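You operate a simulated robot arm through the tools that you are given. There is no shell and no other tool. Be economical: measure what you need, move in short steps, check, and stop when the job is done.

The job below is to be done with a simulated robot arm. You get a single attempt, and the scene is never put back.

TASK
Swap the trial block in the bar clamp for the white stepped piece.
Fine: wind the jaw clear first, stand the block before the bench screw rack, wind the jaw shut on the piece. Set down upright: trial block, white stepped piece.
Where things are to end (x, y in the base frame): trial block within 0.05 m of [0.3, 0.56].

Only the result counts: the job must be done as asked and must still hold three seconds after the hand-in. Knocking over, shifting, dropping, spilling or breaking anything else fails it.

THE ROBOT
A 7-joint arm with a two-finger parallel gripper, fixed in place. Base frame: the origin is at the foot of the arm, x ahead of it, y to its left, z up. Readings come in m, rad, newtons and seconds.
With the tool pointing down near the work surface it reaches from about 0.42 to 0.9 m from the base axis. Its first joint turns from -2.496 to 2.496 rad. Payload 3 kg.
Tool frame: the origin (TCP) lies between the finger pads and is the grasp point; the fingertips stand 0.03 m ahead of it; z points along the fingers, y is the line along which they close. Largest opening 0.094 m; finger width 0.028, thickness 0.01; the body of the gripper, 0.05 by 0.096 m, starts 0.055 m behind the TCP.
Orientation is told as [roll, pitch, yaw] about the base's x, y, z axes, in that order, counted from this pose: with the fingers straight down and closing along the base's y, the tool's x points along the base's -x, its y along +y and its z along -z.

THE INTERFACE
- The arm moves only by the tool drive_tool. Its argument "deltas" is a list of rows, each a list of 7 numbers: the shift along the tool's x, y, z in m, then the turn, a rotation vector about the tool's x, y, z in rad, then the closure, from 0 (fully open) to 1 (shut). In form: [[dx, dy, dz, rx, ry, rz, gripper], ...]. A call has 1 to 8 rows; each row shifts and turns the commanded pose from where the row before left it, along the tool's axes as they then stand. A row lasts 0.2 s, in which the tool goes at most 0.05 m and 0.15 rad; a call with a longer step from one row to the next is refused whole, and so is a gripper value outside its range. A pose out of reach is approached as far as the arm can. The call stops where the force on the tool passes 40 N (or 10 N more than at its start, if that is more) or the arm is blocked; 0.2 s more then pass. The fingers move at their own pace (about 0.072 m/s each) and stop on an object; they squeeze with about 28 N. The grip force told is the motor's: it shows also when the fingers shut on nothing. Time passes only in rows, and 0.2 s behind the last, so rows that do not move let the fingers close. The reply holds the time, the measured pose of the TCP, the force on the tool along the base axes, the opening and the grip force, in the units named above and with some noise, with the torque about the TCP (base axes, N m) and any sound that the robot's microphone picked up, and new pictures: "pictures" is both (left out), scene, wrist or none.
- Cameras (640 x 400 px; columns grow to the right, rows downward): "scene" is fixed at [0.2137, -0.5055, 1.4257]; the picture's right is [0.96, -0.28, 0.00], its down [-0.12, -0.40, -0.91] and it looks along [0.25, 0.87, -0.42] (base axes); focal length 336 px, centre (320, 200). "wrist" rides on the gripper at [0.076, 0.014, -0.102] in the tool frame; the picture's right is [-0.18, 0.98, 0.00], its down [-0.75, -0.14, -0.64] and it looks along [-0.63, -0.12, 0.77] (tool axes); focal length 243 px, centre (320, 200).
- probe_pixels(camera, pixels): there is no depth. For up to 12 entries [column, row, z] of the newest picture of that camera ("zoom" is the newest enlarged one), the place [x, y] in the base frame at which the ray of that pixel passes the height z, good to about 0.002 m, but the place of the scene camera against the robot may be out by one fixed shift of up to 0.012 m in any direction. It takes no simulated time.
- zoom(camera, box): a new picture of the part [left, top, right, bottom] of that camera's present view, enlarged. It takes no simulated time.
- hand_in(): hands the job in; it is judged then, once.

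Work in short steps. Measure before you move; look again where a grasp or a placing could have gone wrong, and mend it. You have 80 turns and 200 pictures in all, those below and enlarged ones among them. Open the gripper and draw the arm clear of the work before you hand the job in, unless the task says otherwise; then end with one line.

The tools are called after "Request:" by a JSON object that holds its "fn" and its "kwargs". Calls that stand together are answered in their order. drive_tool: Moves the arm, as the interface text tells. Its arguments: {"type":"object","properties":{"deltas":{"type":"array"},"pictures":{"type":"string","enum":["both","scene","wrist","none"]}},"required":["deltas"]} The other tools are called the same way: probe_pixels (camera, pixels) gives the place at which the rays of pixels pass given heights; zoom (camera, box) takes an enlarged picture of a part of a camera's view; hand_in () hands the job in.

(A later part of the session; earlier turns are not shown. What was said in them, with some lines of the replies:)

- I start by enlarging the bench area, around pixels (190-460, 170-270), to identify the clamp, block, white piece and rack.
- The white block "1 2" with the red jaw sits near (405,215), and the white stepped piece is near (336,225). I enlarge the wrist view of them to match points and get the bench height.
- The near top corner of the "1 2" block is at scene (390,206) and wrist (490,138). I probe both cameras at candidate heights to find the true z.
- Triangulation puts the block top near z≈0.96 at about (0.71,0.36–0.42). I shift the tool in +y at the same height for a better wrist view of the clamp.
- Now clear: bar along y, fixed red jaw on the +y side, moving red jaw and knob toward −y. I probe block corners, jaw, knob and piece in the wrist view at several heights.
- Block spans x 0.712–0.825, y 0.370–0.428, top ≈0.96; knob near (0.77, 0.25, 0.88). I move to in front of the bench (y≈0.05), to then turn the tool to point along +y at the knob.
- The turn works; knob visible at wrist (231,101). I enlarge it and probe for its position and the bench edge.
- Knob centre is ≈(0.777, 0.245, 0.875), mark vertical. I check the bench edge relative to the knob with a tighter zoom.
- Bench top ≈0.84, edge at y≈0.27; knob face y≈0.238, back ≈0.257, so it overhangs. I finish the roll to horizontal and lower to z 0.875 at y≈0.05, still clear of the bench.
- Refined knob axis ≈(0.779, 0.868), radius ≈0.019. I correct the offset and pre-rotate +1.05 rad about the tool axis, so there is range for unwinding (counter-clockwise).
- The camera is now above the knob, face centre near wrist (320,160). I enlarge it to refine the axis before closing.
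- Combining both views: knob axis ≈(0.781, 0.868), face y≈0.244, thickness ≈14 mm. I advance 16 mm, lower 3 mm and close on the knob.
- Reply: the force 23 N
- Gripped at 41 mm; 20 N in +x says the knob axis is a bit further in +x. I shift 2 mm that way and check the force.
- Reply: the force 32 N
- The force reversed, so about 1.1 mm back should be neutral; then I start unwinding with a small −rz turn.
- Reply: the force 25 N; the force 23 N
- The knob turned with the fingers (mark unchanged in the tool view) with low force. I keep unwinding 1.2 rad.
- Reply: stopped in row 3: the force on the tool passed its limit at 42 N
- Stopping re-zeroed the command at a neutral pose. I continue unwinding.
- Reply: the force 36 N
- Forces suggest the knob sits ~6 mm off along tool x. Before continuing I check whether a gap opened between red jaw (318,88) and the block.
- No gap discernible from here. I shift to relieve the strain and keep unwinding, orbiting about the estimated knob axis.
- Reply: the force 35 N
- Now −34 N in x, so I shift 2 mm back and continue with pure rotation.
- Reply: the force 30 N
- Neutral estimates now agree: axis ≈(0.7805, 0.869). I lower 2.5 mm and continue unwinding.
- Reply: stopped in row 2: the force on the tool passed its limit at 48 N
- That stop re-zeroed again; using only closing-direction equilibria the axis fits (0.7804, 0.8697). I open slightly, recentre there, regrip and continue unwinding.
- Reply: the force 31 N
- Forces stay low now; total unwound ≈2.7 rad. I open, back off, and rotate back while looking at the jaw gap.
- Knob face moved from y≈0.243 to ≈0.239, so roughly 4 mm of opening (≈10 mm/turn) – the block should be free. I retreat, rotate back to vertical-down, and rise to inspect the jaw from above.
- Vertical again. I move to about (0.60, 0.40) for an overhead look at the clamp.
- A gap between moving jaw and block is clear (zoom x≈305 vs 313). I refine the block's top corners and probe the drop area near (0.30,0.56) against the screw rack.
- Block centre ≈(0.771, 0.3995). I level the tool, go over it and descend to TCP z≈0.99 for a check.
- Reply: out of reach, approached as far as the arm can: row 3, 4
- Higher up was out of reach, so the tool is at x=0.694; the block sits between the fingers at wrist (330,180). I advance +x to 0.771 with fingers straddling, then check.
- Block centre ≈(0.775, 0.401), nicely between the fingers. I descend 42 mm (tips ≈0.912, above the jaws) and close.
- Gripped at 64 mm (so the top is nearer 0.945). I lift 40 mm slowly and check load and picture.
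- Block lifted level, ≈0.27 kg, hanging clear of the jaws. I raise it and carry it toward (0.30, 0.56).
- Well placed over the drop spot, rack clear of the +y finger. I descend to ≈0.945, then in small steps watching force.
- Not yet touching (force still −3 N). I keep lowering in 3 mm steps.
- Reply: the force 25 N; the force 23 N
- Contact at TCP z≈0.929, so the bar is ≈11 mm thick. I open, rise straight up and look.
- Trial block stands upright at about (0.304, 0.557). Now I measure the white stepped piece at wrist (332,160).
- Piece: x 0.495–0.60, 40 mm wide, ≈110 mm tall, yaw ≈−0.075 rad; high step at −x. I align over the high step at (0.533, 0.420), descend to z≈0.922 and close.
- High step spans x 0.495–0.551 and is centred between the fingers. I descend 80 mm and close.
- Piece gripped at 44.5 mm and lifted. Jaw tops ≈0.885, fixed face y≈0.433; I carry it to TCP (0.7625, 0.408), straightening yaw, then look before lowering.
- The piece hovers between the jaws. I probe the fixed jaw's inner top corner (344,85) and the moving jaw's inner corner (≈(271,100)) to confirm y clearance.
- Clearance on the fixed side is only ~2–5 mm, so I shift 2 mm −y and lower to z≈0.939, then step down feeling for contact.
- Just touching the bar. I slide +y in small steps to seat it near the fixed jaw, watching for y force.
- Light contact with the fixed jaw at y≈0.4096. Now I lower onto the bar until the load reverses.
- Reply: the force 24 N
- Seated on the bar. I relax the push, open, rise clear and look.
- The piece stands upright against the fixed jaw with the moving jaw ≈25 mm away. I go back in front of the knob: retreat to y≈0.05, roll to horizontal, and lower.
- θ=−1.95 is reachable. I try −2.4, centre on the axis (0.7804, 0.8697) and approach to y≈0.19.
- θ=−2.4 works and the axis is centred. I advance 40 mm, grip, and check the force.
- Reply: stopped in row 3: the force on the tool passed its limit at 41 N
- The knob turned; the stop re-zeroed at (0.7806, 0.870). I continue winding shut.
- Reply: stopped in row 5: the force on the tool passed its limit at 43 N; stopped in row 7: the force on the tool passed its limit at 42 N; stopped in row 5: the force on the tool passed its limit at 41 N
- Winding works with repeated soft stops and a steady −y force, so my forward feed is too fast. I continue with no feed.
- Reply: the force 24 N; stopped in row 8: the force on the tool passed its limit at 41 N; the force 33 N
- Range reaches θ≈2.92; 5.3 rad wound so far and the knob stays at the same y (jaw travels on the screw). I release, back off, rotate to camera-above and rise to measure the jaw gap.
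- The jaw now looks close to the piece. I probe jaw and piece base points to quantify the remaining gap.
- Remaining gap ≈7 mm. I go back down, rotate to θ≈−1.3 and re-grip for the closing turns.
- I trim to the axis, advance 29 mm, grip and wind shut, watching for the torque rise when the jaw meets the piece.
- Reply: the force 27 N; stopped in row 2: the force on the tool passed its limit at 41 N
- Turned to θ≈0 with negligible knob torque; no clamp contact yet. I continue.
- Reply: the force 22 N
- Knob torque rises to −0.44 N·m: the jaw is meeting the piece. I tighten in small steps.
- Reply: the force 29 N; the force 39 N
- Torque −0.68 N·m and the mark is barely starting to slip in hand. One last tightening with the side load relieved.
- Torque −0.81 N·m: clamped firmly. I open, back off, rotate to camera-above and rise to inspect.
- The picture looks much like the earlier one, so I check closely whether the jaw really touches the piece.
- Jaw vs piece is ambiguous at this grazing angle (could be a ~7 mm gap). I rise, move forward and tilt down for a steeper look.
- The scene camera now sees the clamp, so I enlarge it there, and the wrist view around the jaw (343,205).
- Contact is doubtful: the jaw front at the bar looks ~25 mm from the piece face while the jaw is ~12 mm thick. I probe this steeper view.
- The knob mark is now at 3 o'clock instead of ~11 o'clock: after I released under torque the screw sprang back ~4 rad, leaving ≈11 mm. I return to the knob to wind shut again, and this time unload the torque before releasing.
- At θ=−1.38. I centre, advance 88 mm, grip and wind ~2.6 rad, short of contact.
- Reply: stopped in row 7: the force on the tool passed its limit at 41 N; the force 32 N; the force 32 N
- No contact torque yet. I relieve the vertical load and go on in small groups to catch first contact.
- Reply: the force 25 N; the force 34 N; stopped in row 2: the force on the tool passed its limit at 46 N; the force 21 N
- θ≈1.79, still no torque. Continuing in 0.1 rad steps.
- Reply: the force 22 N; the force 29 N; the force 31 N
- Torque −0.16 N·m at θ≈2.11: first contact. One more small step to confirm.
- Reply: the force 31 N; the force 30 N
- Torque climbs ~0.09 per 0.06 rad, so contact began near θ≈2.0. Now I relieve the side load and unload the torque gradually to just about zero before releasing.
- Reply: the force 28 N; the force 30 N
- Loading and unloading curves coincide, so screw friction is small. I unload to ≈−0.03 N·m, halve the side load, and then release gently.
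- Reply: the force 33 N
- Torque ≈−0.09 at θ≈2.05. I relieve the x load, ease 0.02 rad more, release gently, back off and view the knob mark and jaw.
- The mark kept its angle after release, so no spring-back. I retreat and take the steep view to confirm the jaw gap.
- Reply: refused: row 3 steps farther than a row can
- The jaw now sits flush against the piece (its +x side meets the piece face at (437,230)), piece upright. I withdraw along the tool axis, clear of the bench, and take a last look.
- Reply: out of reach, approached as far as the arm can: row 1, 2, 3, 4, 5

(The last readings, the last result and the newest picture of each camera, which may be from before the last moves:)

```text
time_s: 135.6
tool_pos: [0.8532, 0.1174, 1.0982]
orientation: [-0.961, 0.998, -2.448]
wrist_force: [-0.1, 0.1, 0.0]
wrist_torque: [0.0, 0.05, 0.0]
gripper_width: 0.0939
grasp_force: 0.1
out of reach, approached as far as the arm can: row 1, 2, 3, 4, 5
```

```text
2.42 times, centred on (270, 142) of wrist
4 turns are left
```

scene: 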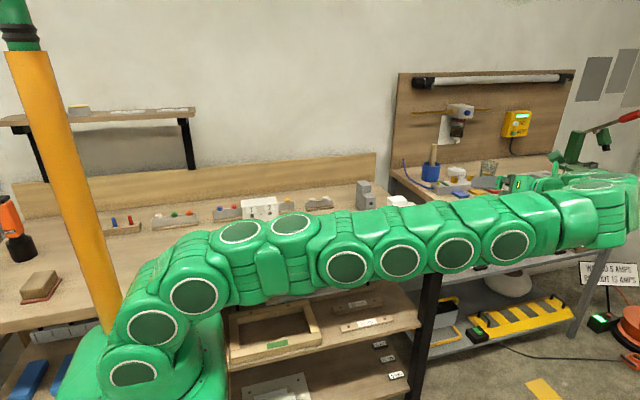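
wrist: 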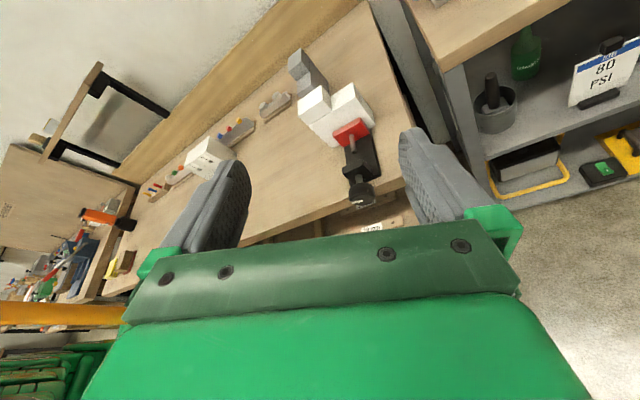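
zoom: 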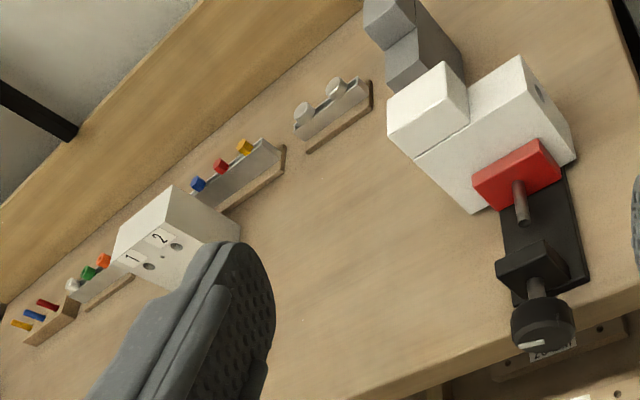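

The trial block is upright before the screw rack, the white piece is upright in the clamp with the jaw against it, and the open gripper is clear. I hand the job in.

Request:
{"fn": "hand_in", "kwargs": {}}

```text
The job is handed in.
```

The swap is done and handed in. The trial block stands upright before the screw rack at about (0.304, 0.557). The white stepped piece stands upright in the bar clamp with the jaw wound shut against it. The screw sprang back once when I released it under load, so the jaw is lightly closed on the piece, not hard tightened.
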